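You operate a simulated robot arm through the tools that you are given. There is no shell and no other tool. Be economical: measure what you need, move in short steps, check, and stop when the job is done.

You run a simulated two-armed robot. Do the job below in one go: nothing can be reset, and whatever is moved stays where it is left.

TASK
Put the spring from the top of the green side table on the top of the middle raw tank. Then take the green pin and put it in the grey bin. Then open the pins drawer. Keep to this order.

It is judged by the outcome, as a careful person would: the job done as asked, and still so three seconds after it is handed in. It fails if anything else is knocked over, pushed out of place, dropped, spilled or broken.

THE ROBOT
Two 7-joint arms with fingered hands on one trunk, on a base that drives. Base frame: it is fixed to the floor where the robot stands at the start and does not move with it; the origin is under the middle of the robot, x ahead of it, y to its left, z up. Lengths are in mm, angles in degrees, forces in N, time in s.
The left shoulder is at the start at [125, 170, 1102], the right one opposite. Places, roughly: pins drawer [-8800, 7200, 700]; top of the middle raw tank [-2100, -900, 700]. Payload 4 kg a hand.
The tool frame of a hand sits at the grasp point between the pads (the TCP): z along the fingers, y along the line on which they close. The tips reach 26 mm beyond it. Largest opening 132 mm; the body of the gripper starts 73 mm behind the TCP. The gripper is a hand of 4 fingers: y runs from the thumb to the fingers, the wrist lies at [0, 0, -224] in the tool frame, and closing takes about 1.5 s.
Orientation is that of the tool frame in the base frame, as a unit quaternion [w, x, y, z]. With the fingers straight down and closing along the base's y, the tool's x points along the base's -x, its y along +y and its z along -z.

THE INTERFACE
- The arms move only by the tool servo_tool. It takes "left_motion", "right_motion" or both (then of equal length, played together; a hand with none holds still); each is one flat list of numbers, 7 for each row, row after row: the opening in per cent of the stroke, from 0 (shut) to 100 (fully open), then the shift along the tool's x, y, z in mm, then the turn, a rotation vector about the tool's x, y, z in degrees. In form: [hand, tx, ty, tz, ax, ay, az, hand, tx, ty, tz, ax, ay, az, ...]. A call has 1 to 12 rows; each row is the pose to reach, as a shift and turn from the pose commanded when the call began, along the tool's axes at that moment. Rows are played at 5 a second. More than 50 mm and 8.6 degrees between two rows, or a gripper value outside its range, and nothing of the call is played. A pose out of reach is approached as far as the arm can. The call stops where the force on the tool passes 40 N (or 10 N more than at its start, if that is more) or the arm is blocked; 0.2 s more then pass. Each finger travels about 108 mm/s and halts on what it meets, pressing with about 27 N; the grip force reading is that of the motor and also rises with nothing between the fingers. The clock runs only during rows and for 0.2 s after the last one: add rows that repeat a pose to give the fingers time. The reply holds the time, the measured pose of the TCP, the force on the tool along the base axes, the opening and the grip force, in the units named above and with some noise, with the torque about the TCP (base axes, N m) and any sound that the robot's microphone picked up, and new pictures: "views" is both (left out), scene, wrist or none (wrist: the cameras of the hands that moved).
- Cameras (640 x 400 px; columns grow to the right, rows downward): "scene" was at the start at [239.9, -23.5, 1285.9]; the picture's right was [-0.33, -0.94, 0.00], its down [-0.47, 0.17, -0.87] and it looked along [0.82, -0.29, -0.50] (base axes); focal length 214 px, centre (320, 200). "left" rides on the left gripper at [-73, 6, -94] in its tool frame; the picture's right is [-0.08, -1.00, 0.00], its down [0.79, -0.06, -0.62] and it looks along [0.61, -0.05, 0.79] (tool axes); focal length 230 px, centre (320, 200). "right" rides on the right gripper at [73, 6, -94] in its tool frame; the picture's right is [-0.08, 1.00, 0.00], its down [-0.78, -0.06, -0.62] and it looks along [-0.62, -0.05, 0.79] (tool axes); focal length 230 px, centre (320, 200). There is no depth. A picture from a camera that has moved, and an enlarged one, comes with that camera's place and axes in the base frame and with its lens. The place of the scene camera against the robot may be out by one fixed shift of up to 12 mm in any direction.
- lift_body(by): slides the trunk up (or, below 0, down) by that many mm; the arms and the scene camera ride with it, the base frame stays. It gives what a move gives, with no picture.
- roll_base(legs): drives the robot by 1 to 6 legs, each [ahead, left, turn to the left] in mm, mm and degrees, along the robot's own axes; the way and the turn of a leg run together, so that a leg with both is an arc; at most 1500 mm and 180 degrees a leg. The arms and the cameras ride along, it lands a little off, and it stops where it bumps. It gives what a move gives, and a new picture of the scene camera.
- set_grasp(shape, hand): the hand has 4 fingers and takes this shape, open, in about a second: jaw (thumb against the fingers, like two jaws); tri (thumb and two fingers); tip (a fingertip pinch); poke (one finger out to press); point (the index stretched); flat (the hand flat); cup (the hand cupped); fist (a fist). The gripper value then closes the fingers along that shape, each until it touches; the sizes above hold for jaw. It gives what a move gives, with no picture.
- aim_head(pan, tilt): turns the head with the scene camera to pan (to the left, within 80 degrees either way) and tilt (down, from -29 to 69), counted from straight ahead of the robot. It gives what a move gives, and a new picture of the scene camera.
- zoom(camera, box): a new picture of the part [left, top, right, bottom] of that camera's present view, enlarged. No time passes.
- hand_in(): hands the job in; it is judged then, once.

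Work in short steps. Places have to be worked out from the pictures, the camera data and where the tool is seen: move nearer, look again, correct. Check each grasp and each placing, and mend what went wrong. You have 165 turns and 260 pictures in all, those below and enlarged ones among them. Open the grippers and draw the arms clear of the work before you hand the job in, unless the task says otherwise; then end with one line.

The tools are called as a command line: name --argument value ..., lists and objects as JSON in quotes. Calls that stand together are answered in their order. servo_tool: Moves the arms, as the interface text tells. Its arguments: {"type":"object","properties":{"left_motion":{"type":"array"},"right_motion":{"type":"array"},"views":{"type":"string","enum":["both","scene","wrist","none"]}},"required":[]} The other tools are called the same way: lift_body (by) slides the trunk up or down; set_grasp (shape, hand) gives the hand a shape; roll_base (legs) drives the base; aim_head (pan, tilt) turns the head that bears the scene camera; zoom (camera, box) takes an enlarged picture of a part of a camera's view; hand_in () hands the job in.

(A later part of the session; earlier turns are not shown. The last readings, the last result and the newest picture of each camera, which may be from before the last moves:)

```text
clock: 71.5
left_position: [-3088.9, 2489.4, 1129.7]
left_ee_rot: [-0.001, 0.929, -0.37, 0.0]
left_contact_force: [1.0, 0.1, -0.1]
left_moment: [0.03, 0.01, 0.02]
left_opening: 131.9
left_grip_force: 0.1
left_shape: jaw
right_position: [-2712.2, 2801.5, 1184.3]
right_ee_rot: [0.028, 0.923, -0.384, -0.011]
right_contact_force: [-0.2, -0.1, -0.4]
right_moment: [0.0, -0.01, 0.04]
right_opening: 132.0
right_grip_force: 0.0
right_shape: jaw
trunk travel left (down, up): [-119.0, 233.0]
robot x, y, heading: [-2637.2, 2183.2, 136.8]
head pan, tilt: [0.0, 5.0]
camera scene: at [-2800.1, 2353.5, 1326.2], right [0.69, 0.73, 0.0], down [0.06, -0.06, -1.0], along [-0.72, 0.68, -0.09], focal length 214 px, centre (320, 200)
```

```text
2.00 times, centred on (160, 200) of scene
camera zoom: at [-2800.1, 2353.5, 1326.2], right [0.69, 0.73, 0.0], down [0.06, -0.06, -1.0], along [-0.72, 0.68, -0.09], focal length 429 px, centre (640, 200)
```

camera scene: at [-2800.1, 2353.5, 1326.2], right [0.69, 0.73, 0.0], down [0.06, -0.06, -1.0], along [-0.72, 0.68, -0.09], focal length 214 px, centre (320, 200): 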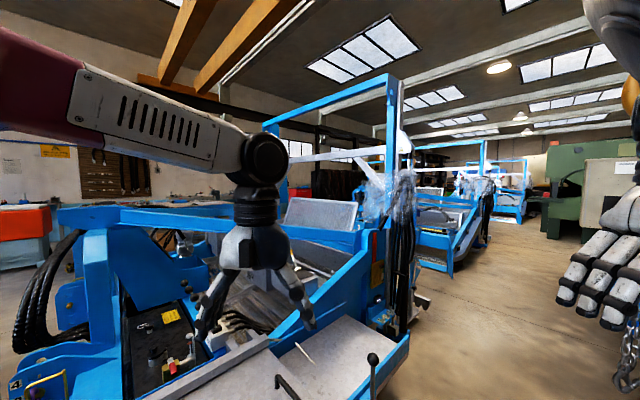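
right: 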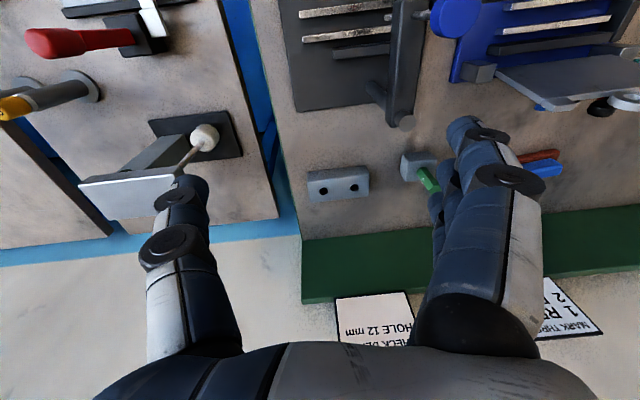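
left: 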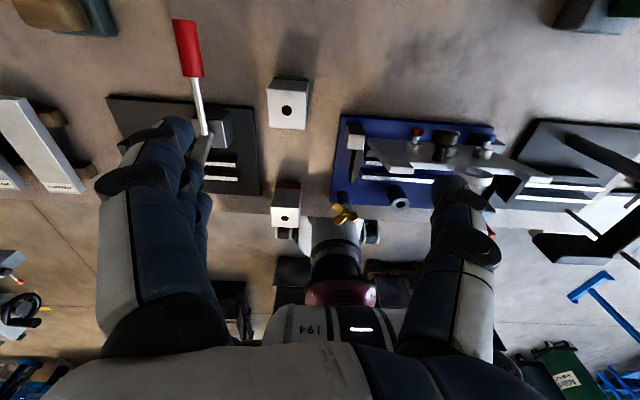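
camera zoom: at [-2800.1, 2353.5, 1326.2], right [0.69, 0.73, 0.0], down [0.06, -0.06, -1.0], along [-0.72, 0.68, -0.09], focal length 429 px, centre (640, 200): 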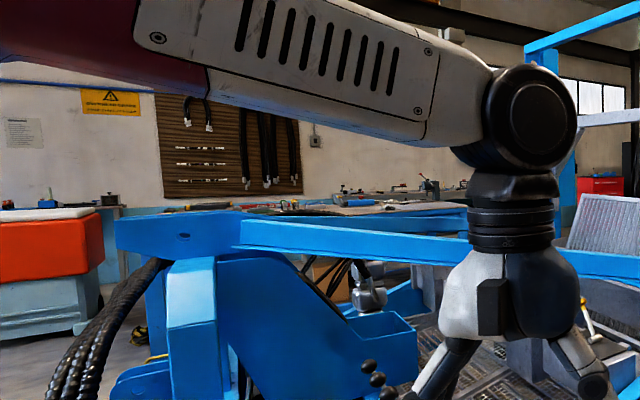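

Nothing conclusive; the drawer location is near the west wall. I go through the gap (y≈1450) between the blue machines toward the west aisle.

roll_base --legs '[[0, 0, 45], [480, 640, 0], [1400, 0, 0]]'

zoom --camera "scene" --box '[280, 100, 640, 325]'

```text
clock: 84.4
left_position: [-5017.5, 1333.9, 1131.1]
left_ee_rot: [-0.001, 0.999, 0.035, 0.0]
left_contact_force: [-0.8, 0.1, -0.2]
left_moment: [0.03, -0.02, -0.02]
left_opening: 131.9
left_grip_force: 0.0
left_shape: jaw
right_position: [-4990.4, 1824.6, 1184.0]
right_ee_rot: [0.03, 0.999, 0.018, 0.0]
right_contact_force: [0.2, 0.0, -0.1]
right_moment: [-0.05, 0.01, 0.03]
right_opening: 131.9
right_grip_force: 0.0
right_shape: jaw
trunk travel left (down, up): [-119.0, 233.0]
robot x, y, heading: [-4483.6, 1462.2, -176.3]
head pan, tilt: [0.0, 5.0]
camera scene: at [-4715.5, 1452.2, 1326.2], right [-0.07, 1.0, 0.0], down [0.09, 0.01, -1.0], along [-0.99, -0.07, -0.09], focal length 214 px, centre (320, 200)
```

scene: 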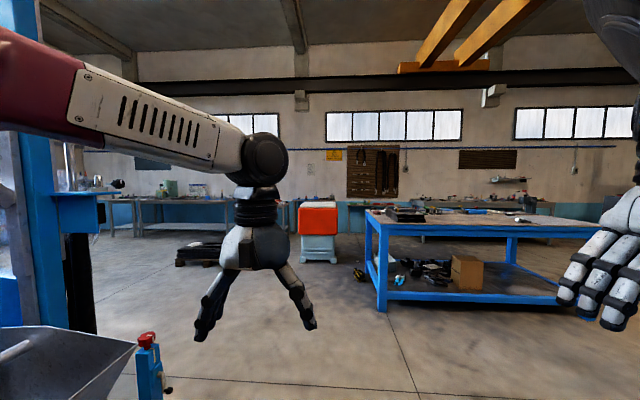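

```text
1.78 times, centred on (460, 212) of scene
camera zoom: at [-4715.5, 1452.2, 1326.2], right [-0.07, 1.0, 0.0], down [0.09, 0.01, -1.0], along [-0.99, -0.07, -0.09], focal length 381 px, centre (71, 178)
```

zoom: 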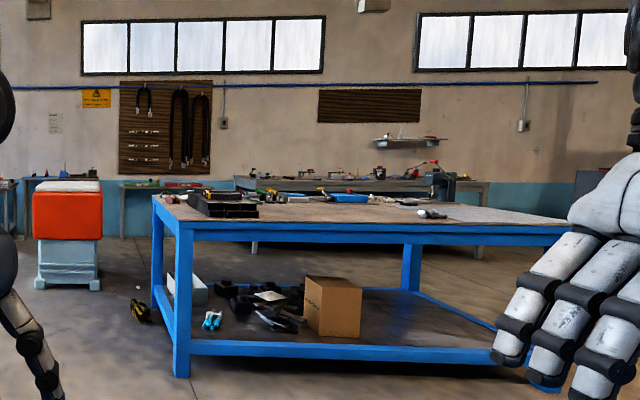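

I look right (north-west, toward the drawers) and left.

roll_base --legs '[[300, 0, -45]]'

zoom --camera "scene" --box '[280, 100, 640, 325]'

roll_base --legs '[[0, 0, 90]]'

zoom --camera "scene" --box '[280, 100, 640, 325]'

```text
clock: 86.9
left_position: [-5224.1, 1845.9, 1131.4]
left_ee_rot: [-0.001, 0.935, -0.354, 0.0]
left_contact_force: [0.2, 0.0, 0.3]
left_moment: [-0.01, 0.0, -0.04]
left_opening: 131.7
left_grip_force: 0.1
left_shape: jaw
right_position: [-4857.0, 2170.5, 1184.2]
right_ee_rot: [0.028, 0.929, -0.369, -0.011]
right_contact_force: [-0.6, 0.4, -0.3]
right_moment: [-0.01, -0.02, 0.01]
right_opening: 131.9
right_grip_force: 0.1
right_shape: jaw
trunk travel left (down, up): [-119.0, 233.0]
robot x, y, heading: [-4755.7, 1555.3, 138.5]
head pan, tilt: [0.0, 5.0]
camera scene: at [-4930.4, 1720.5, 1326.3], right [0.66, 0.75, 0.0], down [0.07, -0.06, -1.0], along [-0.75, 0.66, -0.09], focal length 214 px, centre (320, 200)
```

scene: 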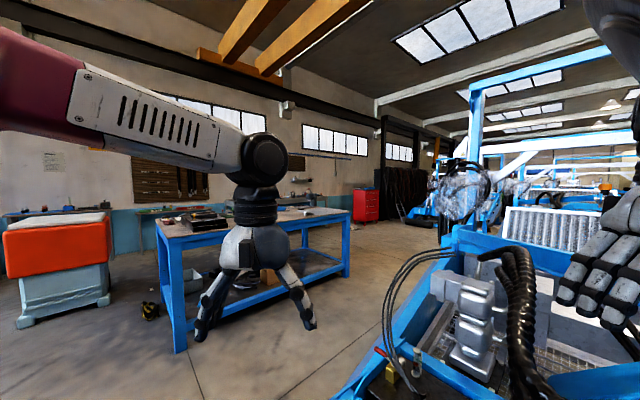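

```text
1.78 times, centred on (460, 212) of scene
camera zoom: at [-4930.4, 1720.5, 1326.3], right [0.66, 0.75, 0.0], down [0.07, -0.06, -1.0], along [-0.75, 0.66, -0.09], focal length 381 px, centre (71, 178)
```

zoom: 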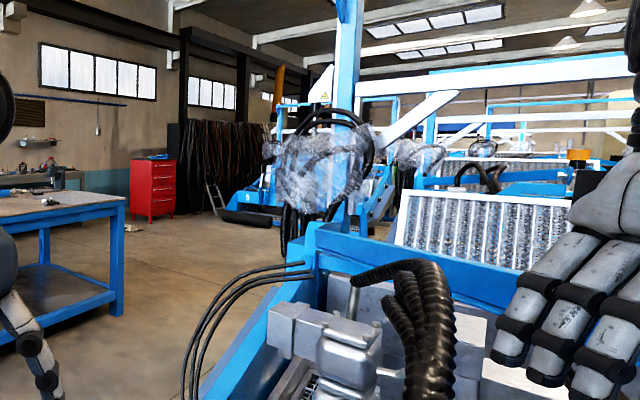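

```text
clock: 91.1
left_position: [-5041.3, 1084.2, 1130.3]
left_ee_rot: [-0.001, 0.908, 0.42, 0.0]
left_contact_force: [-0.8, -0.2, 0.1]
left_moment: [-0.01, 0.03, 0.01]
left_opening: 131.6
left_grip_force: 0.0
left_shape: jaw
right_position: [-5371.2, 1445.1, 1184.6]
right_ee_rot: [0.027, 0.914, 0.405, 0.011]
right_contact_force: [0.2, 0.6, -0.2]
right_moment: [0.02, 0.01, -0.02]
right_opening: 132.1
right_grip_force: 0.1
right_shape: jaw
trunk travel left (down, up): [-119.0, 233.0]
robot x, y, heading: [-4757.6, 1554.2, -130.3]
head pan, tilt: [0.0, 5.0]
camera scene: at [-4906.2, 1379.4, 1326.2], right [-0.76, 0.65, 0.0], down [0.06, 0.07, -1.0], along [-0.65, -0.76, -0.09], focal length 214 px, centre (320, 200)
```

scene: 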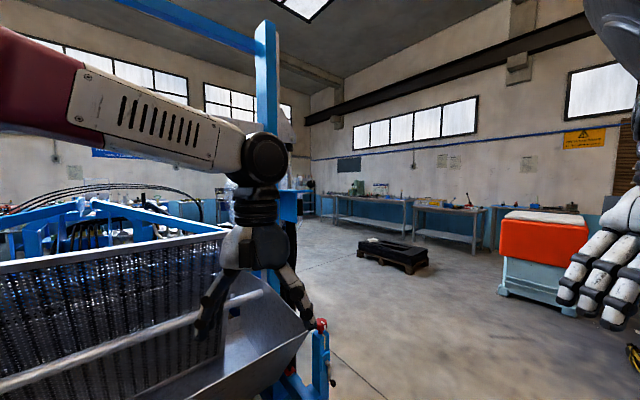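

```text
1.78 times, centred on (460, 212) of scene
camera zoom: at [-4906.2, 1379.4, 1326.2], right [-0.76, 0.65, 0.0], down [0.06, 0.07, -1.0], along [-0.65, -0.76, -0.09], focal length 381 px, centre (71, 178)
```

zoom: 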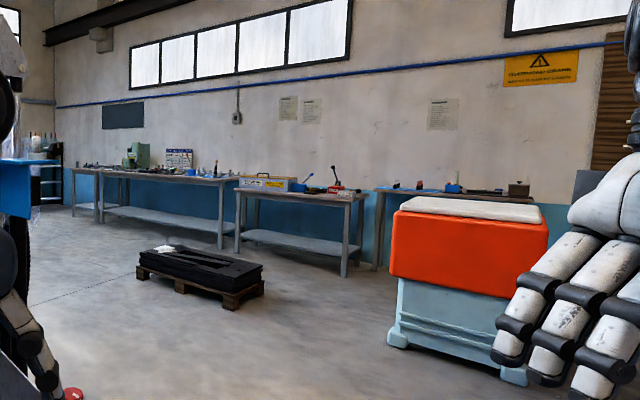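

The red drawer cabinet at about (-8800, 7100) is surely the drawers. I drive into the west aisle and look north there for the green side table.

roll_base --legs '[[0, 0, -50], [1400, 0, 0], [0, 0, -80]]'

zoom --camera "scene" --box '[280, 100, 640, 325]'

```text
clock: 103.8
left_position: [-6347.2, 2071.1, 1130.5]
left_ee_rot: [-0.001, 0.77, -0.638, 0.001]
left_contact_force: [-0.7, -0.5, 0.4]
left_moment: [0.01, 0.01, 0.01]
left_opening: 132.1
left_grip_force: 0.1
left_shape: jaw
right_position: [-5858.5, 2101.7, 1183.2]
right_ee_rot: [0.024, 0.759, -0.65, -0.02]
right_contact_force: [-0.2, -0.8, 0.0]
right_moment: [-0.01, 0.02, -0.01]
right_opening: 132.0
right_grip_force: 0.0
right_shape: jaw
trunk travel left (down, up): [-119.0, 233.0]
robot x, y, heading: [-6157.0, 1556.6, 100.6]
head pan, tilt: [0.0, 5.0]
camera scene: at [-6194.5, 1796.7, 1326.2], right [0.98, 0.19, 0.0], down [0.02, -0.09, -1.0], along [-0.19, 0.98, -0.09], focal length 214 px, centre (320, 200)
```

scene: 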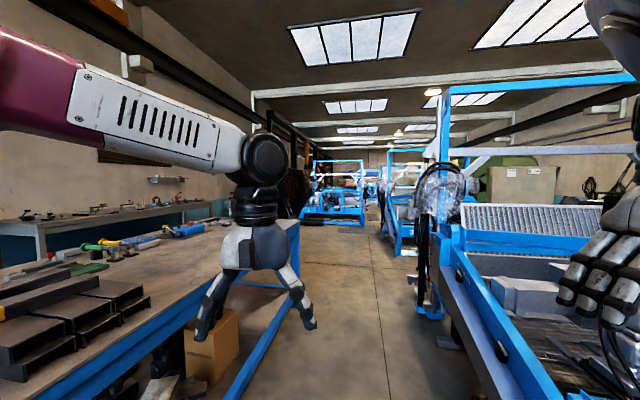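

```text
1.78 times, centred on (460, 212) of scene
camera zoom: at [-6194.5, 1796.7, 1326.2], right [0.98, 0.19, 0.0], down [0.02, -0.09, -1.0], along [-0.19, 0.98, -0.09], focal length 381 px, centre (71, 178)
```

zoom: 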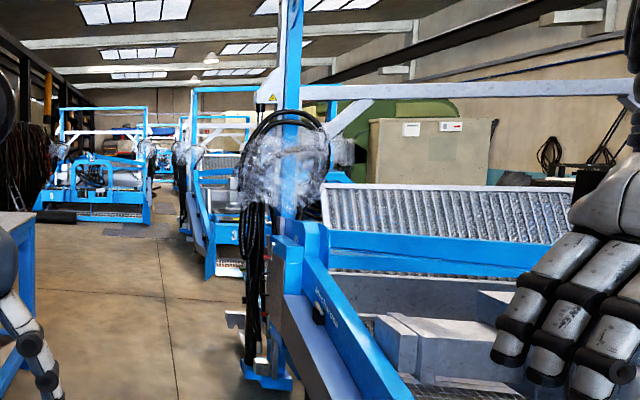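

The aisle centre is x≈-6230. I align and drive north about 2.6 m.

roll_base --legs '[[0, 0, -9], [1400, 0, 0], [1400, 0, 0]]'

zoom --camera "scene" --box '[280, 100, 640, 325]'

aim_head --pan 60 --tilt 5

```text
clock: 118.0
left_position: [-6422.0, 4894.9, 1131.4]
left_ee_rot: [-0.001, 0.729, -0.685, 0.001]
left_contact_force: [-0.3, 0.0, 0.1]
left_moment: [0.01, 0.01, -0.02]
left_opening: 132.1
left_grip_force: 0.2
left_shape: jaw
right_position: [-5932.5, 4865.0, 1184.1]
right_ee_rot: [0.022, 0.718, -0.696, -0.021]
right_contact_force: [0.0, -0.2, -0.9]
right_moment: [-0.02, -0.01, 0.01]
right_opening: 132.0
right_grip_force: 0.1
right_shape: jaw
trunk travel left (down, up): [-119.0, 233.0]
robot x, y, heading: [-6297.7, 4362.6, 93.8]
head pan, tilt: [0.0, 5.0]
camera scene: at [-6305.2, 4605.1, 1326.2], right [1.0, 0.06, 0.0], down [0.01, -0.09, -1.0], along [-0.06, 0.99, -0.09], focal length 214 px, centre (320, 200)
```

scene: 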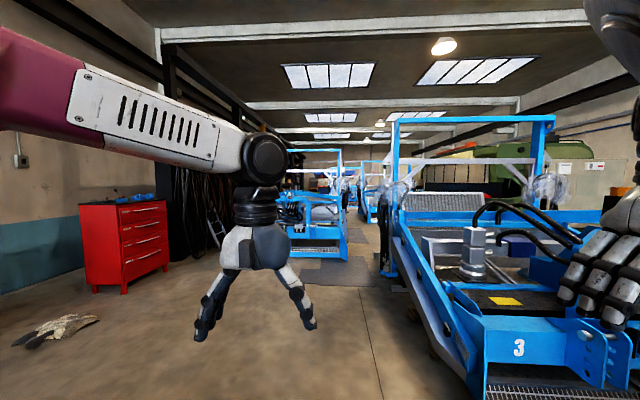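

```text
1.78 times, centred on (460, 212) of scene
camera zoom: at [-6305.2, 4605.1, 1326.2], right [1.0, 0.06, 0.0], down [0.01, -0.09, -1.0], along [-0.06, 0.99, -0.09], focal length 381 px, centre (71, 178)
```

zoom: 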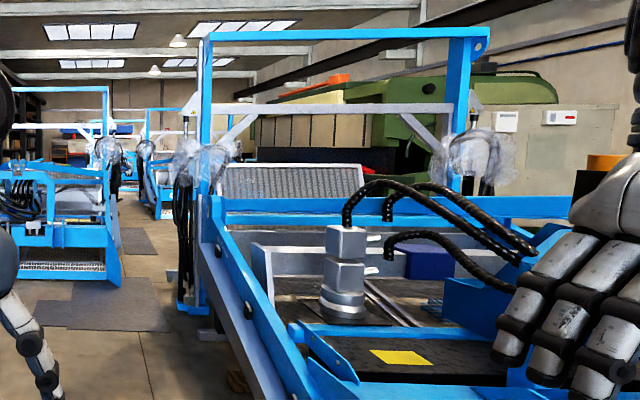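

```text
clock: 119.3
left_position: [-6422.8, 4895.9, 1131.1]
left_ee_rot: [-0.001, 0.728, -0.685, 0.001]
left_contact_force: [-0.6, -1.1, 0.3]
left_moment: [0.01, 0.0, -0.03]
left_opening: 131.9
left_grip_force: 0.0
left_shape: jaw
right_position: [-5933.0, 4866.1, 1184.9]
right_ee_rot: [0.022, 0.717, -0.696, -0.021]
right_contact_force: [-0.4, 0.2, 0.7]
right_moment: [0.01, -0.03, 0.01]
right_opening: 131.8
right_grip_force: 0.1
right_shape: jaw
trunk travel left (down, up): [-119.0, 233.0]
robot x, y, heading: [-6298.8, 4358.4, 93.7]
head pan, tilt: [60.0, 5.0]
camera scene: at [-6381.6, 4554.2, 1326.2], right [0.44, 0.9, 0.0], down [0.08, -0.04, -1.0], along [-0.89, 0.44, -0.09], focal length 214 px, centre (320, 200)
```

scene: 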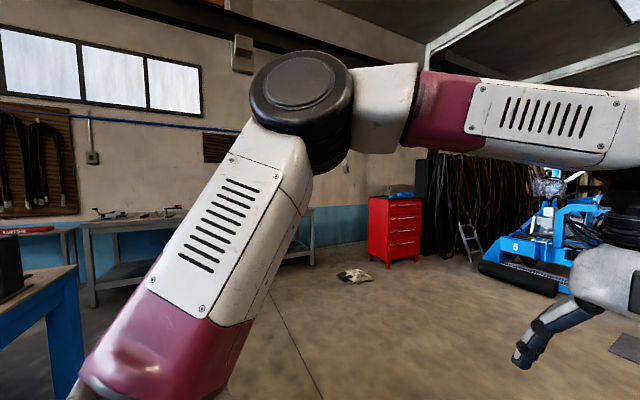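

Red cabinet with drawers found. I zoom for labels; then continue looking for the green side table further.

zoom --camera "scene" --box '[350, 180, 430, 270]'

roll_base --legs '[[900, 0, 0]]'

aim_head --pan -10 --tilt 5

zoom --camera "scene" --box '[280, 100, 640, 325]'

```text
4.44 times, centred on (390, 225) of scene
camera zoom: at [-6381.6, 4554.2, 1326.2], right [0.44, 0.9, 0.0], down [0.08, -0.04, -1.0], along [-0.89, 0.44, -0.09], focal length 953 px, centre (9, 89)
```

zoom: 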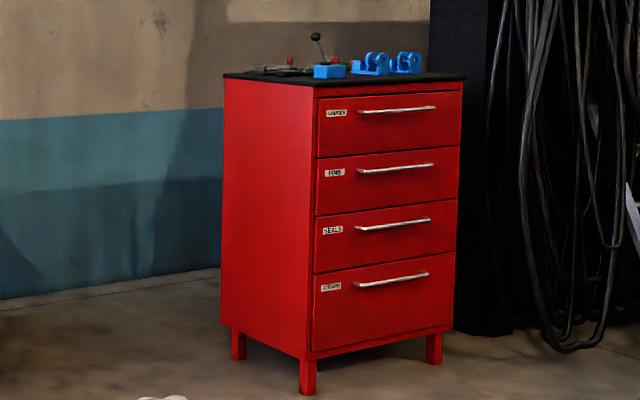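

```text
clock: 124.0
left_position: [-6473.6, 5772.7, 1131.9]
left_ee_rot: [-0.001, 0.727, -0.687, 0.001]
left_contact_force: [0.3, -0.2, 0.5]
left_moment: [-0.01, 0.03, 0.0]
left_opening: 131.9
left_grip_force: 0.1
left_shape: jaw
right_position: [-5983.6, 5740.0, 1183.0]
right_ee_rot: [0.022, 0.717, -0.697, -0.022]
right_contact_force: [0.1, -0.1, -0.1]
right_moment: [0.0, 0.01, 0.01]
right_opening: 131.8
right_grip_force: 0.1
right_shape: jaw
trunk travel left (down, up): [-119.0, 233.0]
robot x, y, heading: [-6351.8, 5238.4, 93.4]
head pan, tilt: [60.0, 5.0]
camera scene: at [-6434.4, 5431.0, 1326.3], right [0.45, 0.89, 0.0], down [0.08, -0.04, -1.0], along [-0.89, 0.45, -0.09], focal length 214 px, centre (320, 200)
```

scene: 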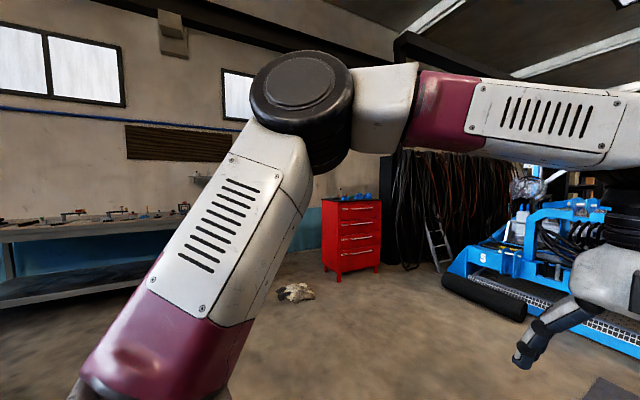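

```text
clock: 125.4
left_position: [-6472.9, 5772.2, 1129.4]
left_ee_rot: [-0.001, 0.727, -0.686, 0.001]
left_contact_force: [0.4, 0.6, 0.1]
left_moment: [0.0, 0.0, 0.01]
left_opening: 131.8
left_grip_force: 0.2
left_shape: jaw
right_position: [-5983.5, 5739.4, 1185.0]
right_ee_rot: [0.022, 0.717, -0.696, -0.021]
right_contact_force: [0.2, 0.1, -0.6]
right_moment: [0.0, -0.01, 0.01]
right_opening: 131.8
right_grip_force: 0.1
right_shape: jaw
trunk travel left (down, up): [-119.0, 233.0]
robot x, y, heading: [-6351.2, 5238.6, 93.5]
head pan, tilt: [-10.0, 5.0]
camera scene: at [-6341.8, 5480.9, 1326.2], right [0.99, -0.11, 0.0], down [-0.01, -0.09, -1.0], along [0.11, 0.99, -0.09], focal length 214 px, centre (320, 200)
```

scene: 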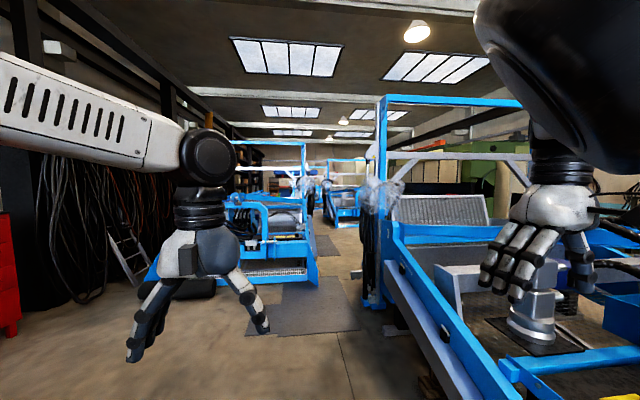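

```text
1.78 times, centred on (460, 212) of scene
camera zoom: at [-6341.8, 5480.9, 1326.2], right [0.99, -0.11, 0.0], down [-0.01, -0.09, -1.0], along [0.11, 0.99, -0.09], focal length 381 px, centre (71, 178)
```

zoom: 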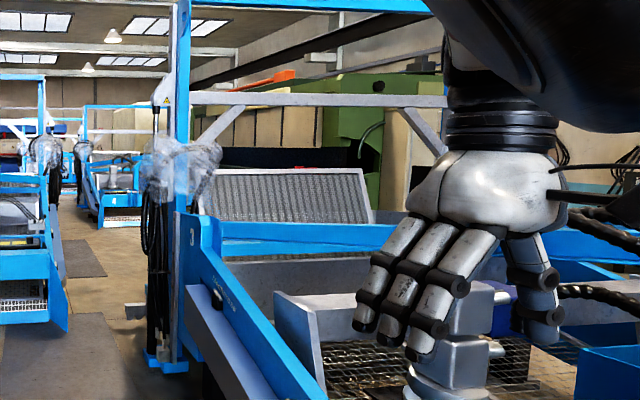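

The cabinet's second drawer is "PINS". The green table isn't here; I turn left to look at the west wall benches toward the south.

roll_base --legs '[[0, 0, 130]]'

zoom --camera "scene" --box '[280, 100, 640, 325]'

```text
clock: 131.1
left_position: [-6697.8, 4808.7, 1129.9]
left_ee_rot: [-0.001, 0.935, 0.354, -0.001]
left_contact_force: [0.6, 0.1, -0.5]
left_moment: [-0.03, 0.02, -0.02]
left_opening: 132.0
left_grip_force: 0.0
left_shape: jaw
right_position: [-6974.3, 5211.9, 1184.0]
right_ee_rot: [0.029, 0.94, 0.339, 0.01]
right_contact_force: [-0.2, -0.5, -0.5]
right_moment: [-0.02, 0.0, 0.0]
right_opening: 132.0
right_grip_force: 0.1
right_shape: jaw
trunk travel left (down, up): [-119.0, 233.0]
robot x, y, heading: [-6351.6, 5231.5, -138.7]
head pan, tilt: [-10.0, 5.0]
camera scene: at [-6532.3, 5096.6, 1326.2], right [-0.52, 0.85, 0.0], down [0.07, 0.05, -1.0], along [-0.85, -0.52, -0.09], focal length 214 px, centre (320, 200)
```

scene: 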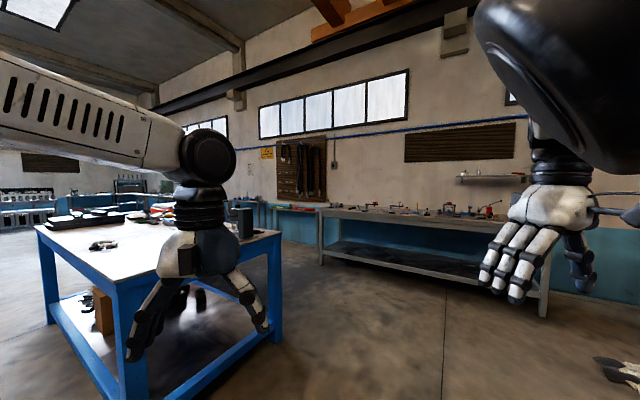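

```text
1.78 times, centred on (460, 212) of scene
camera zoom: at [-6532.3, 5096.6, 1326.2], right [-0.52, 0.85, 0.0], down [0.07, 0.05, -1.0], along [-0.85, -0.52, -0.09], focal length 381 px, centre (71, 178)
```

zoom: 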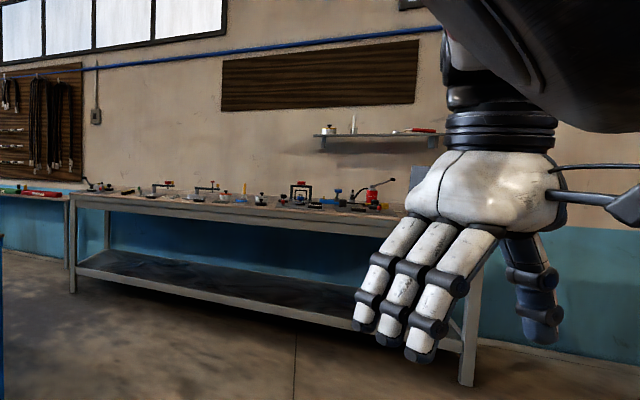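

I zoom on the bench below the hose board.

zoom --camera "scene" --box '[250, 170, 410, 270]'

zoom --camera "scene" --box '[0, 150, 160, 250]'

```text
4.00 times, centred on (330, 220) of scene
camera zoom: at [-6532.3, 5096.6, 1326.2], right [-0.52, 0.85, 0.0], down [0.07, 0.05, -1.0], along [-0.85, -0.52, -0.09], focal length 858 px, centre (280, 120)
```

zoom: 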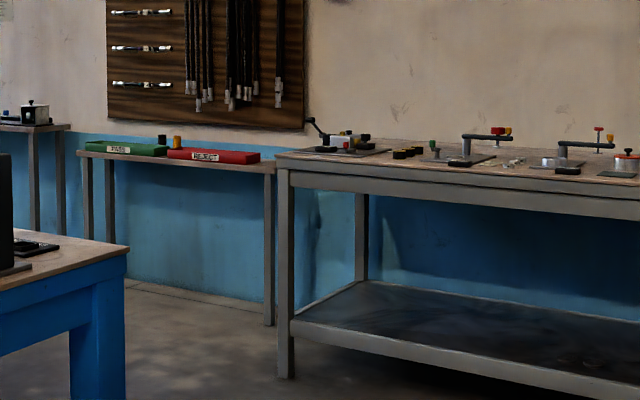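

```text
4.00 times, centred on (80, 200) of scene
camera zoom: at [-6532.3, 5096.6, 1326.2], right [-0.52, 0.85, 0.0], down [0.07, 0.05, -1.0], along [-0.85, -0.52, -0.09], focal length 858 px, centre (1280, 200)
```

zoom: 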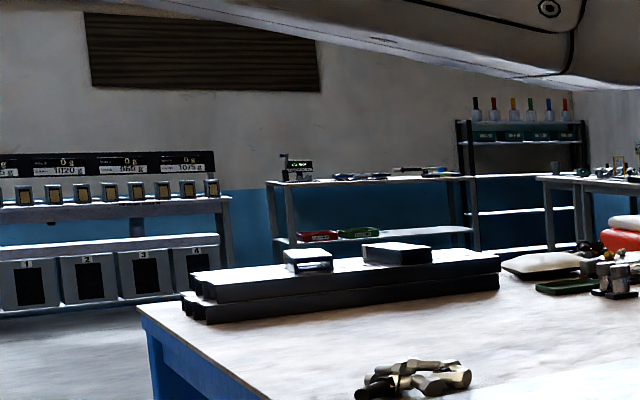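

No green table along the west wall. I turn toward the north-east, where a green machine with a green table stands, and zoom.

roll_base --legs '[[0, 0, -165]]'

aim_head --pan 0 --tilt 5

zoom --camera "scene" --box '[300, 130, 500, 255]'

```text
clock: 138.3
left_position: [-6115.0, 5732.0, 1130.8]
left_ee_rot: [0.0, -0.462, 0.887, 0.0]
left_contact_force: [0.7, -0.2, -0.4]
left_moment: [0.02, -0.04, 0.0]
left_opening: 131.7
left_grip_force: 0.0
left_shape: jaw
right_position: [-5750.7, 5405.1, 1184.4]
right_ee_rot: [-0.013, -0.45, 0.893, 0.027]
right_contact_force: [0.5, -0.9, 0.9]
right_moment: [0.01, -0.05, 0.0]
right_opening: 132.0
right_grip_force: 0.0
right_shape: jaw
trunk travel left (down, up): [-119.0, 233.0]
robot x, y, heading: [-6348.9, 5234.1, 54.9]
head pan, tilt: [-10.0, 5.0]
camera scene: at [-6194.5, 5428.5, 1326.2], right [0.71, -0.71, 0.0], down [-0.06, -0.06, -1.0], along [0.7, 0.71, -0.09], focal length 214 px, centre (320, 200)
```

scene: 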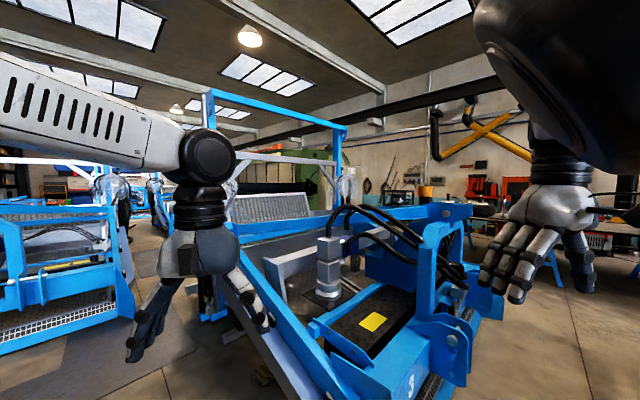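

```text
clock: 139.0
left_position: [-6115.3, 5733.0, 1130.5]
left_ee_rot: [0.001, -0.462, 0.887, -0.002]
left_contact_force: [-1.0, -0.8, 1.0]
left_moment: [0.02, 0.0, 0.0]
left_opening: 131.6
left_grip_force: 0.0
left_shape: jaw
right_position: [-5751.2, 5405.0, 1184.4]
right_ee_rot: [-0.014, -0.449, 0.893, 0.028]
right_contact_force: [-0.1, -0.1, 0.2]
right_moment: [-0.01, 0.01, -0.03]
right_opening: 132.0
right_grip_force: 0.1
right_shape: jaw
trunk travel left (down, up): [-119.0, 233.0]
robot x, y, heading: [-6351.4, 5235.6, 54.8]
head pan, tilt: [0.0, 5.0]
camera scene: at [-6206.9, 5438.8, 1326.2], right [0.82, -0.57, 0.0], down [-0.05, -0.07, -1.0], along [0.57, 0.82, -0.09], focal length 214 px, centre (320, 200)
```

scene: 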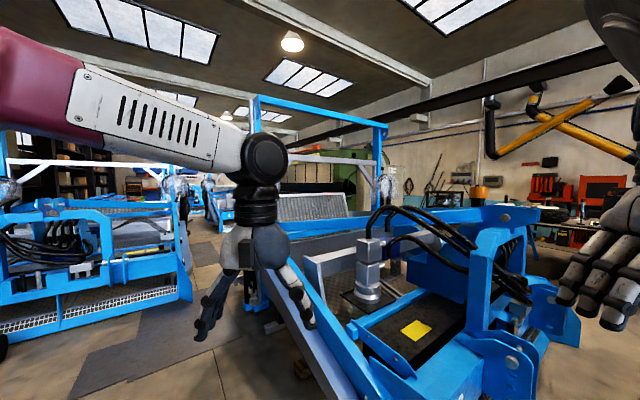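

```text
3.20 times, centred on (400, 192) of scene
camera zoom: at [-6206.9, 5438.8, 1326.2], right [0.82, -0.57, 0.0], down [-0.05, -0.07, -1.0], along [0.57, 0.82, -0.09], focal length 686 px, centre (64, 224)
```

zoom: 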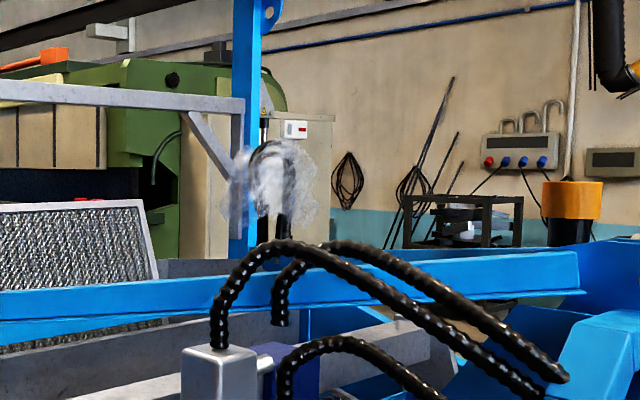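

No table there. I drive back south along the aisle and survey the southern part.

roll_base --legs '[[0, 0, -142], [1400, 0, 0], [1400, 0, 0], [800, 0, 0]]'

zoom --camera "scene" --box '[280, 130, 460, 243]'

zoom --camera "scene" --box '[440, 130, 640, 255]'

zoom --camera "scene" --box '[0, 130, 240, 280]'

```text
clock: 162.3
left_position: [-5679.8, 1138.7, 1130.7]
left_ee_rot: [-0.001, 0.651, 0.759, 0.0]
left_contact_force: [0.1, 0.0, -1.1]
left_moment: [0.0, -0.01, 0.01]
left_opening: 131.8
left_grip_force: 0.0
left_shape: jaw
right_position: [-6169.2, 1125.3, 1184.0]
right_ee_rot: [0.02, 0.663, 0.748, 0.023]
right_contact_force: [0.4, 0.9, 0.1]
right_moment: [0.02, 0.01, -0.01]
right_opening: 131.9
right_grip_force: 0.0
right_shape: jaw
trunk travel left (down, up): [-119.0, 233.0]
robot x, y, heading: [-5855.5, 1662.1, -81.3]
head pan, tilt: [0.0, 5.0]
camera scene: at [-5808.3, 1431.0, 1326.2], right [-0.99, -0.15, 0.0], down [-0.01, 0.09, -1.0], along [0.15, -0.98, -0.09], focal length 214 px, centre (320, 200)
```

scene: 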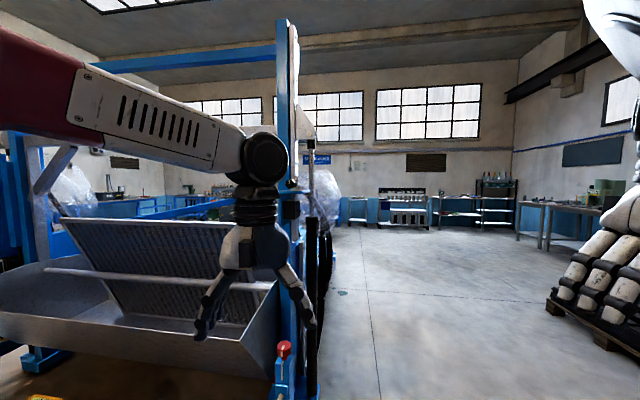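

```text
3.54 times, centred on (370, 186) of scene
camera zoom: at [-5808.3, 1431.0, 1326.2], right [-0.99, -0.15, 0.0], down [-0.01, 0.09, -1.0], along [0.15, -0.98, -0.09], focal length 759 px, centre (143, 248)
```

zoom: 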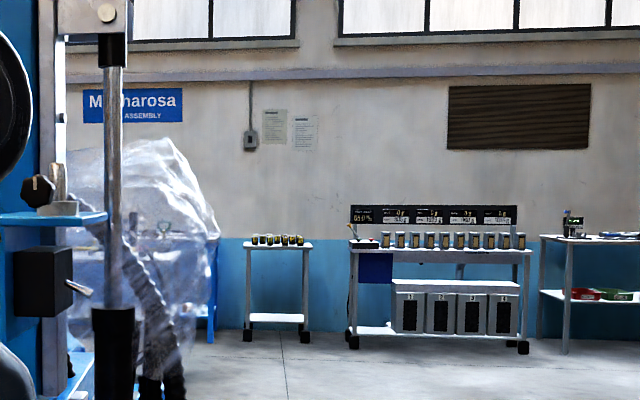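

```text
3.20 times, centred on (540, 192) of scene
camera zoom: at [-5808.3, 1431.0, 1326.2], right [-0.99, -0.15, 0.0], down [-0.01, 0.09, -1.0], along [0.15, -0.98, -0.09], focal length 686 px, centre (-384, 224)
```

zoom: 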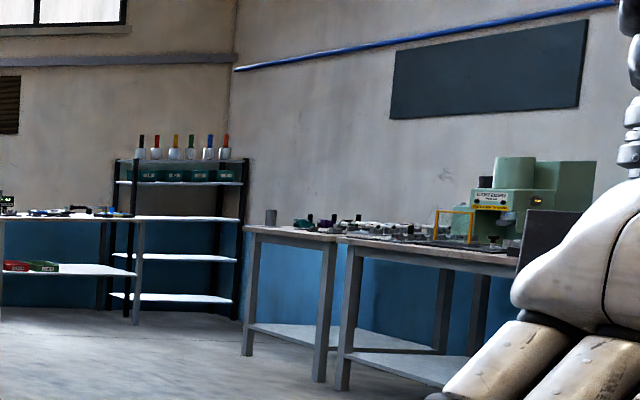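

```text
2.67 times, centred on (120, 205) of scene
camera zoom: at [-5808.3, 1431.0, 1326.2], right [-0.99, -0.15, 0.0], down [-0.01, 0.09, -1.0], along [0.15, -0.98, -0.09], focal length 572 px, centre (853, 187)
```

zoom: 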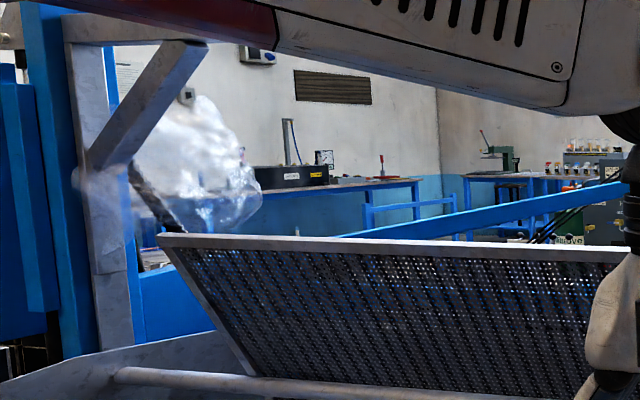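

South has only grey and blue benches. I return to the east aisle and look north with full zoom.

roll_base --legs '[[0, 0, 81], [300, -190, 0], [1400, 0, 0], [1150, 0, 0], [0, 0, 90], [500, -200, 0]]'

zoom --camera "scene" --box '[290, 130, 450, 230]'

zoom --camera "scene" --box '[440, 130, 640, 255]'

```text
clock: 186.6
left_position: [-2857.1, 2461.9, 1131.3]
left_ee_rot: [0.001, -0.694, 0.72, -0.001]
left_contact_force: [-0.3, -1.3, -0.7]
left_moment: [-0.02, -0.01, 0.05]
left_opening: 131.9
left_grip_force: 0.1
left_shape: jaw
right_position: [-2373.1, 2385.0, 1183.9]
right_ee_rot: [-0.021, -0.682, 0.73, 0.023]
right_contact_force: [-0.7, 1.0, -0.7]
right_moment: [0.01, -0.02, 0.02]
right_opening: 132.0
right_grip_force: 0.1
right_shape: jaw
trunk travel left (down, up): [-119.0, 233.0]
robot x, y, heading: [-2785.2, 1920.2, 87.9]
head pan, tilt: [0.0, 5.0]
camera scene: at [-2769.8, 2162.9, 1326.3], right [1.0, -0.04, 0.0], down [0.0, -0.09, -1.0], along [0.04, 1.0, -0.09], focal length 214 px, centre (320, 200)
```

scene: 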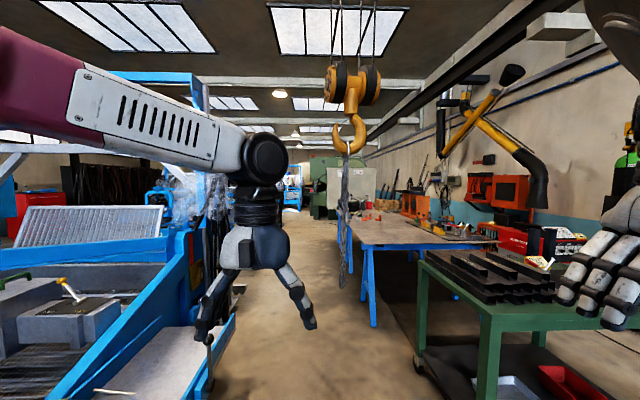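

```text
4.00 times, centred on (370, 180) of scene
camera zoom: at [-2769.8, 2162.9, 1326.3], right [1.0, -0.04, 0.0], down [0.0, -0.09, -1.0], along [0.04, 1.0, -0.09], focal length 858 px, centre (120, 280)
```

zoom: 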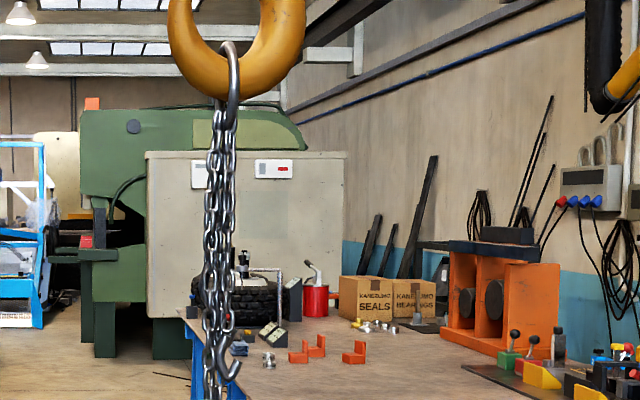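

```text
3.20 times, centred on (540, 192) of scene
camera zoom: at [-2769.8, 2162.9, 1326.3], right [1.0, -0.04, 0.0], down [0.0, -0.09, -1.0], along [0.04, 1.0, -0.09], focal length 686 px, centre (-384, 224)
```

zoom: 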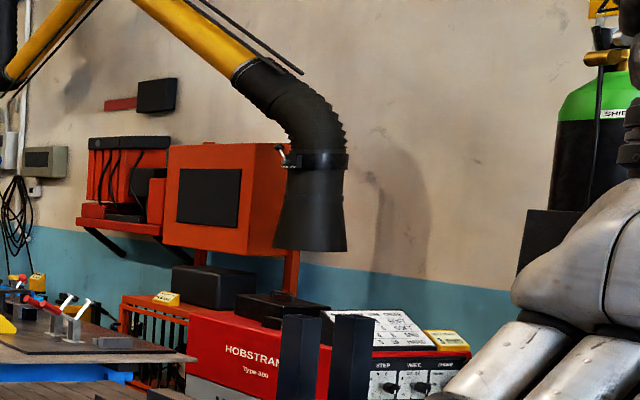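

The trolley's back side is visible now; I zoom on its top and the welding table.

zoom --camera "scene" --box '[400, 220, 600, 345]'

aim_head --pan -40 --tilt 20

```text
3.20 times, centred on (500, 282) of scene
camera zoom: at [-2769.8, 2162.9, 1326.3], right [1.0, -0.04, 0.0], down [0.0, -0.09, -1.0], along [0.04, 1.0, -0.09], focal length 686 px, centre (-256, -64)
```

zoom: 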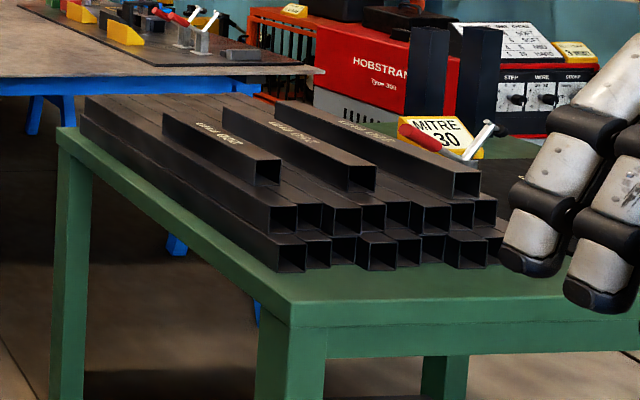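

```text
clock: 187.6
left_position: [-2856.0, 2461.8, 1129.6]
left_ee_rot: [0.0, -0.694, 0.72, -0.001]
left_contact_force: [-0.6, 0.0, 0.1]
left_moment: [0.01, 0.04, 0.02]
left_opening: 132.0
left_grip_force: 0.2
left_shape: jaw
right_position: [-2372.3, 2384.1, 1184.7]
right_ee_rot: [-0.021, -0.682, 0.73, 0.022]
right_contact_force: [1.1, -0.6, 0.6]
right_moment: [0.0, -0.01, 0.0]
right_opening: 131.7
right_grip_force: 0.0
right_shape: jaw
trunk travel left (down, up): [-119.0, 233.0]
robot x, y, heading: [-2783.1, 1916.7, 87.7]
head pan, tilt: [-40.0, 20.0]
camera scene: at [-2711.0, 2140.1, 1301.9], right [0.74, -0.67, 0.0], down [-0.23, -0.25, -0.94], along [0.63, 0.7, -0.34], focal length 214 px, centre (320, 200)
```

scene: 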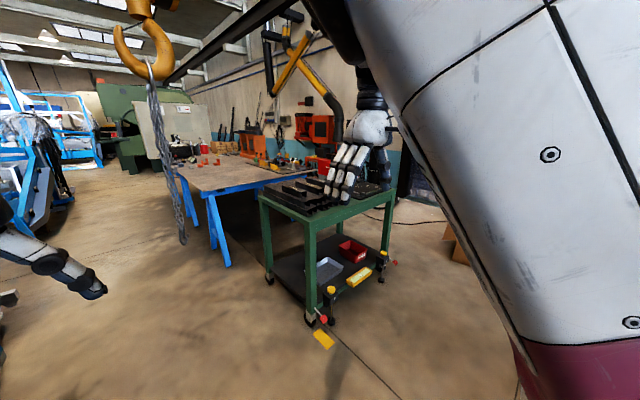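

No spring on the trolley. I return toward the start and survey the south side, around the tanks and blue benches.

roll_base --legs '[[0, 0, -88], [1400, 300, 0], [500, 0, 0], [0, 0, -80], [1450, 0, 0]]'

aim_head --pan 0 --tilt 10

```text
clock: 191.5
left_position: [-2249.0, 2045.2, 1130.8]
left_ee_rot: [0.001, -0.031, 1.0, -0.002]
left_contact_force: [0.3, 0.5, 0.0]
left_moment: [0.01, -0.01, -0.02]
left_opening: 131.6
left_grip_force: 0.1
left_shape: jaw
right_position: [-2278.8, 1556.3, 1184.1]
right_ee_rot: [0.0, -0.017, 0.999, 0.031]
right_contact_force: [0.3, 0.1, 0.2]
right_moment: [-0.05, 0.01, -0.02]
right_opening: 131.9
right_grip_force: 0.0
right_shape: jaw
trunk travel left (down, up): [-119.0, 233.0]
robot x, y, heading: [-2783.3, 1920.5, 3.8]
head pan, tilt: [-40.0, 20.0]
stopped in leg 1: the robot was blocked; the commanded pose is now the measured one
camera scene: at [-2554.9, 1881.4, 1301.9], right [-0.59, -0.81, 0.0], down [-0.28, 0.2, -0.94], along [0.76, -0.56, -0.34], focal length 214 px, centre (320, 200)
```

scene: 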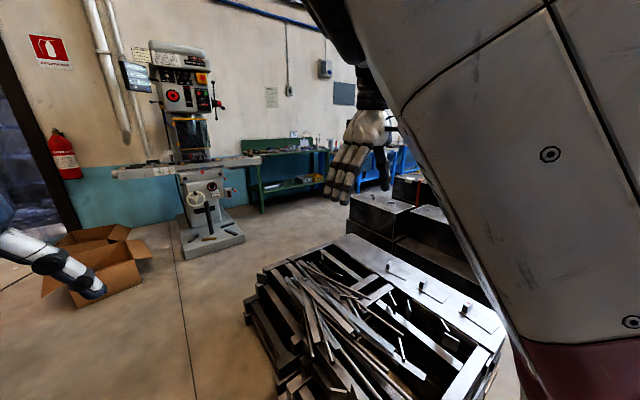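

```text
clock: 192.6
left_position: [-2249.5, 2045.2, 1132.0]
left_ee_rot: [0.0, -0.031, 1.0, -0.001]
left_contact_force: [-0.4, 0.5, -0.7]
left_moment: [-0.01, 0.0, -0.04]
left_opening: 131.9
left_grip_force: 0.1
left_shape: jaw
right_position: [-2277.6, 1556.0, 1184.5]
right_ee_rot: [-0.001, -0.017, 0.999, 0.031]
right_contact_force: [0.0, 0.4, -0.7]
right_moment: [-0.01, 0.01, 0.01]
right_opening: 131.8
right_grip_force: 0.1
right_shape: jaw
trunk travel left (down, up): [-119.0, 233.0]
robot x, y, heading: [-2786.7, 1918.2, 3.6]
head pan, tilt: [0.0, 10.0]
camera scene: at [-2537.4, 1941.6, 1318.1], right [0.06, -1.0, 0.0], down [-0.17, -0.01, -0.98], along [0.98, 0.06, -0.17], focal length 214 px, centre (320, 200)
```

scene: 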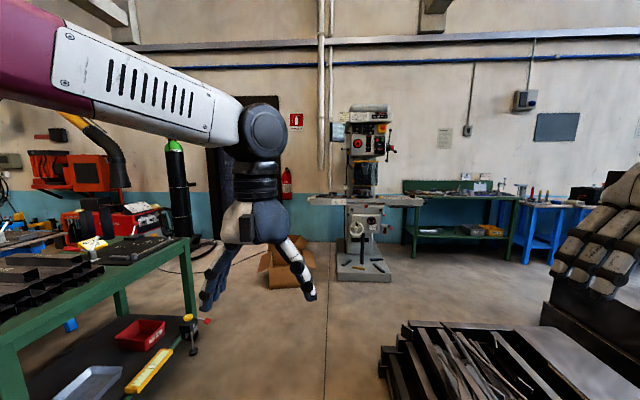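

Blocked just short of the turn's end. The start bench has a lower shelf with bins; I zoom there.

zoom --camera "scene" --box '[380, 160, 600, 298]'

roll_base --legs '[[1400, 300, 0], [480, 0, 0], [0, 0, -84], [1450, 0, 0]]'

```text
2.90 times, centred on (490, 229) of scene
camera zoom: at [-2537.4, 1941.6, 1318.1], right [0.06, -1.0, 0.0], down [-0.17, -0.01, -0.98], along [0.98, 0.06, -0.17], focal length 622 px, centre (-173, 116)
```

zoom: 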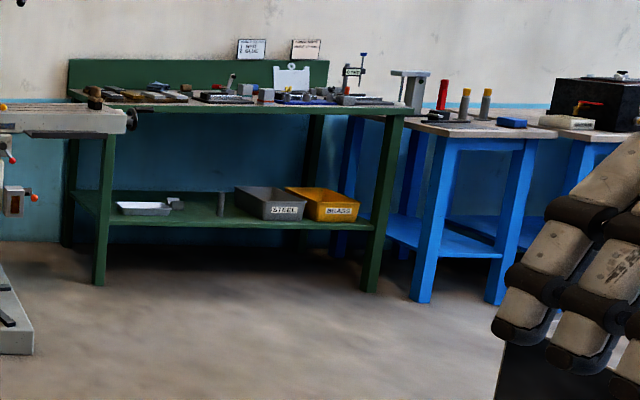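

```text
clock: 212.5
left_position: [-508.4, 404.2, 1131.8]
left_ee_rot: [0.0, 0.645, 0.764, -0.001]
left_contact_force: [0.3, 0.0, 0.3]
left_moment: [0.0, 0.0, 0.01]
left_opening: 131.7
left_grip_force: 0.0
left_shape: jaw
right_position: [-999.0, 382.2, 1184.6]
right_ee_rot: [0.02, 0.654, 0.756, 0.023]
right_contact_force: [-0.6, -0.4, -0.4]
right_moment: [-0.02, 0.02, 0.01]
right_opening: 131.9
right_grip_force: 0.0
right_shape: jaw
trunk travel left (down, up): [-119.0, 233.0]
robot x, y, heading: [-693.5, 926.9, -80.1]
head pan, tilt: [0.0, 10.0]
camera scene: at [-643.1, 693.3, 1318.2], right [-0.99, -0.17, 0.0], down [-0.03, 0.17, -0.98], along [0.17, -0.97, -0.17], focal length 214 px, centre (320, 200)
```

scene: 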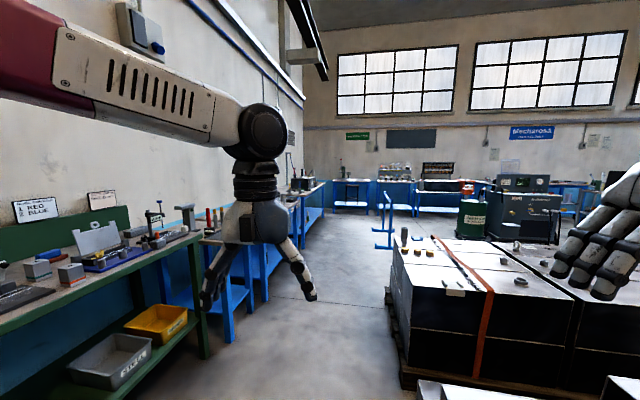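

The grey "STEEL" bin is on the lower shelf of the green bench by the wall, so that bench is likely the green table; a small coil was on it by the green pin. I zoom on the bench and the tank group.

zoom --camera "scene" --box '[0, 190, 240, 340]'

aim_head --pan -45 --tilt 30

```text
2.67 times, centred on (120, 265) of scene
camera zoom: at [-643.1, 693.3, 1318.2], right [-0.99, -0.17, 0.0], down [-0.03, 0.17, -0.98], along [0.17, -0.97, -0.17], focal length 572 px, centre (853, 27)
```

zoom: 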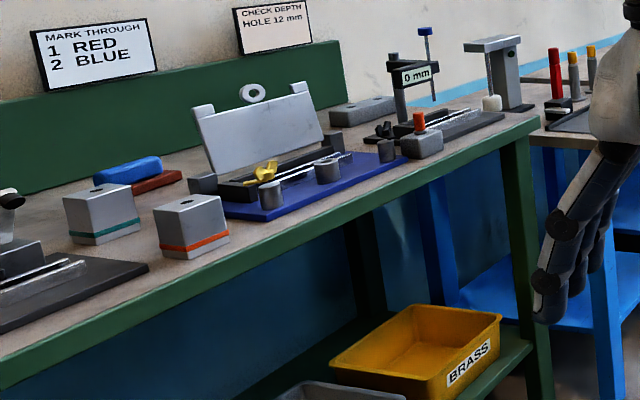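

```text
clock: 213.6
left_position: [-509.9, 406.9, 1131.4]
left_ee_rot: [0.0, 0.644, 0.765, 0.0]
left_contact_force: [-0.7, 0.3, 0.1]
left_moment: [-0.02, -0.04, -0.02]
left_opening: 131.9
left_grip_force: 0.1
left_shape: jaw
right_position: [-998.5, 382.0, 1183.9]
right_ee_rot: [0.019, 0.655, 0.755, 0.023]
right_contact_force: [-0.4, -0.3, -0.4]
right_moment: [0.03, -0.05, -0.01]
right_opening: 132.0
right_grip_force: 0.0
right_shape: jaw
trunk travel left (down, up): [-119.0, 233.0]
robot x, y, heading: [-690.5, 922.8, -80.0]
head pan, tilt: [-45.0, 30.0]
camera scene: at [-710.5, 709.7, 1288.7], right [-0.83, 0.56, 0.0], down [0.27, 0.39, -0.88], along [-0.5, -0.73, -0.47], focal length 214 px, centre (320, 200)
```

scene: 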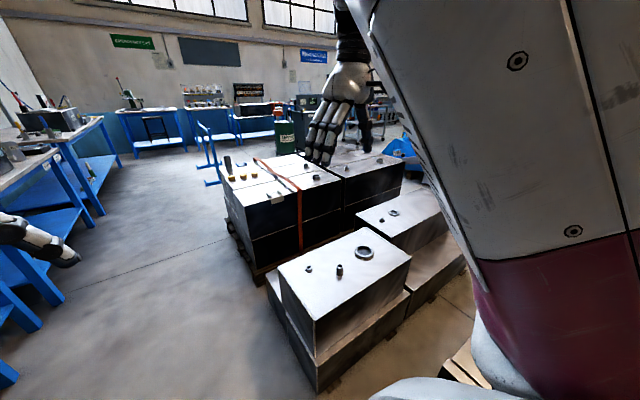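

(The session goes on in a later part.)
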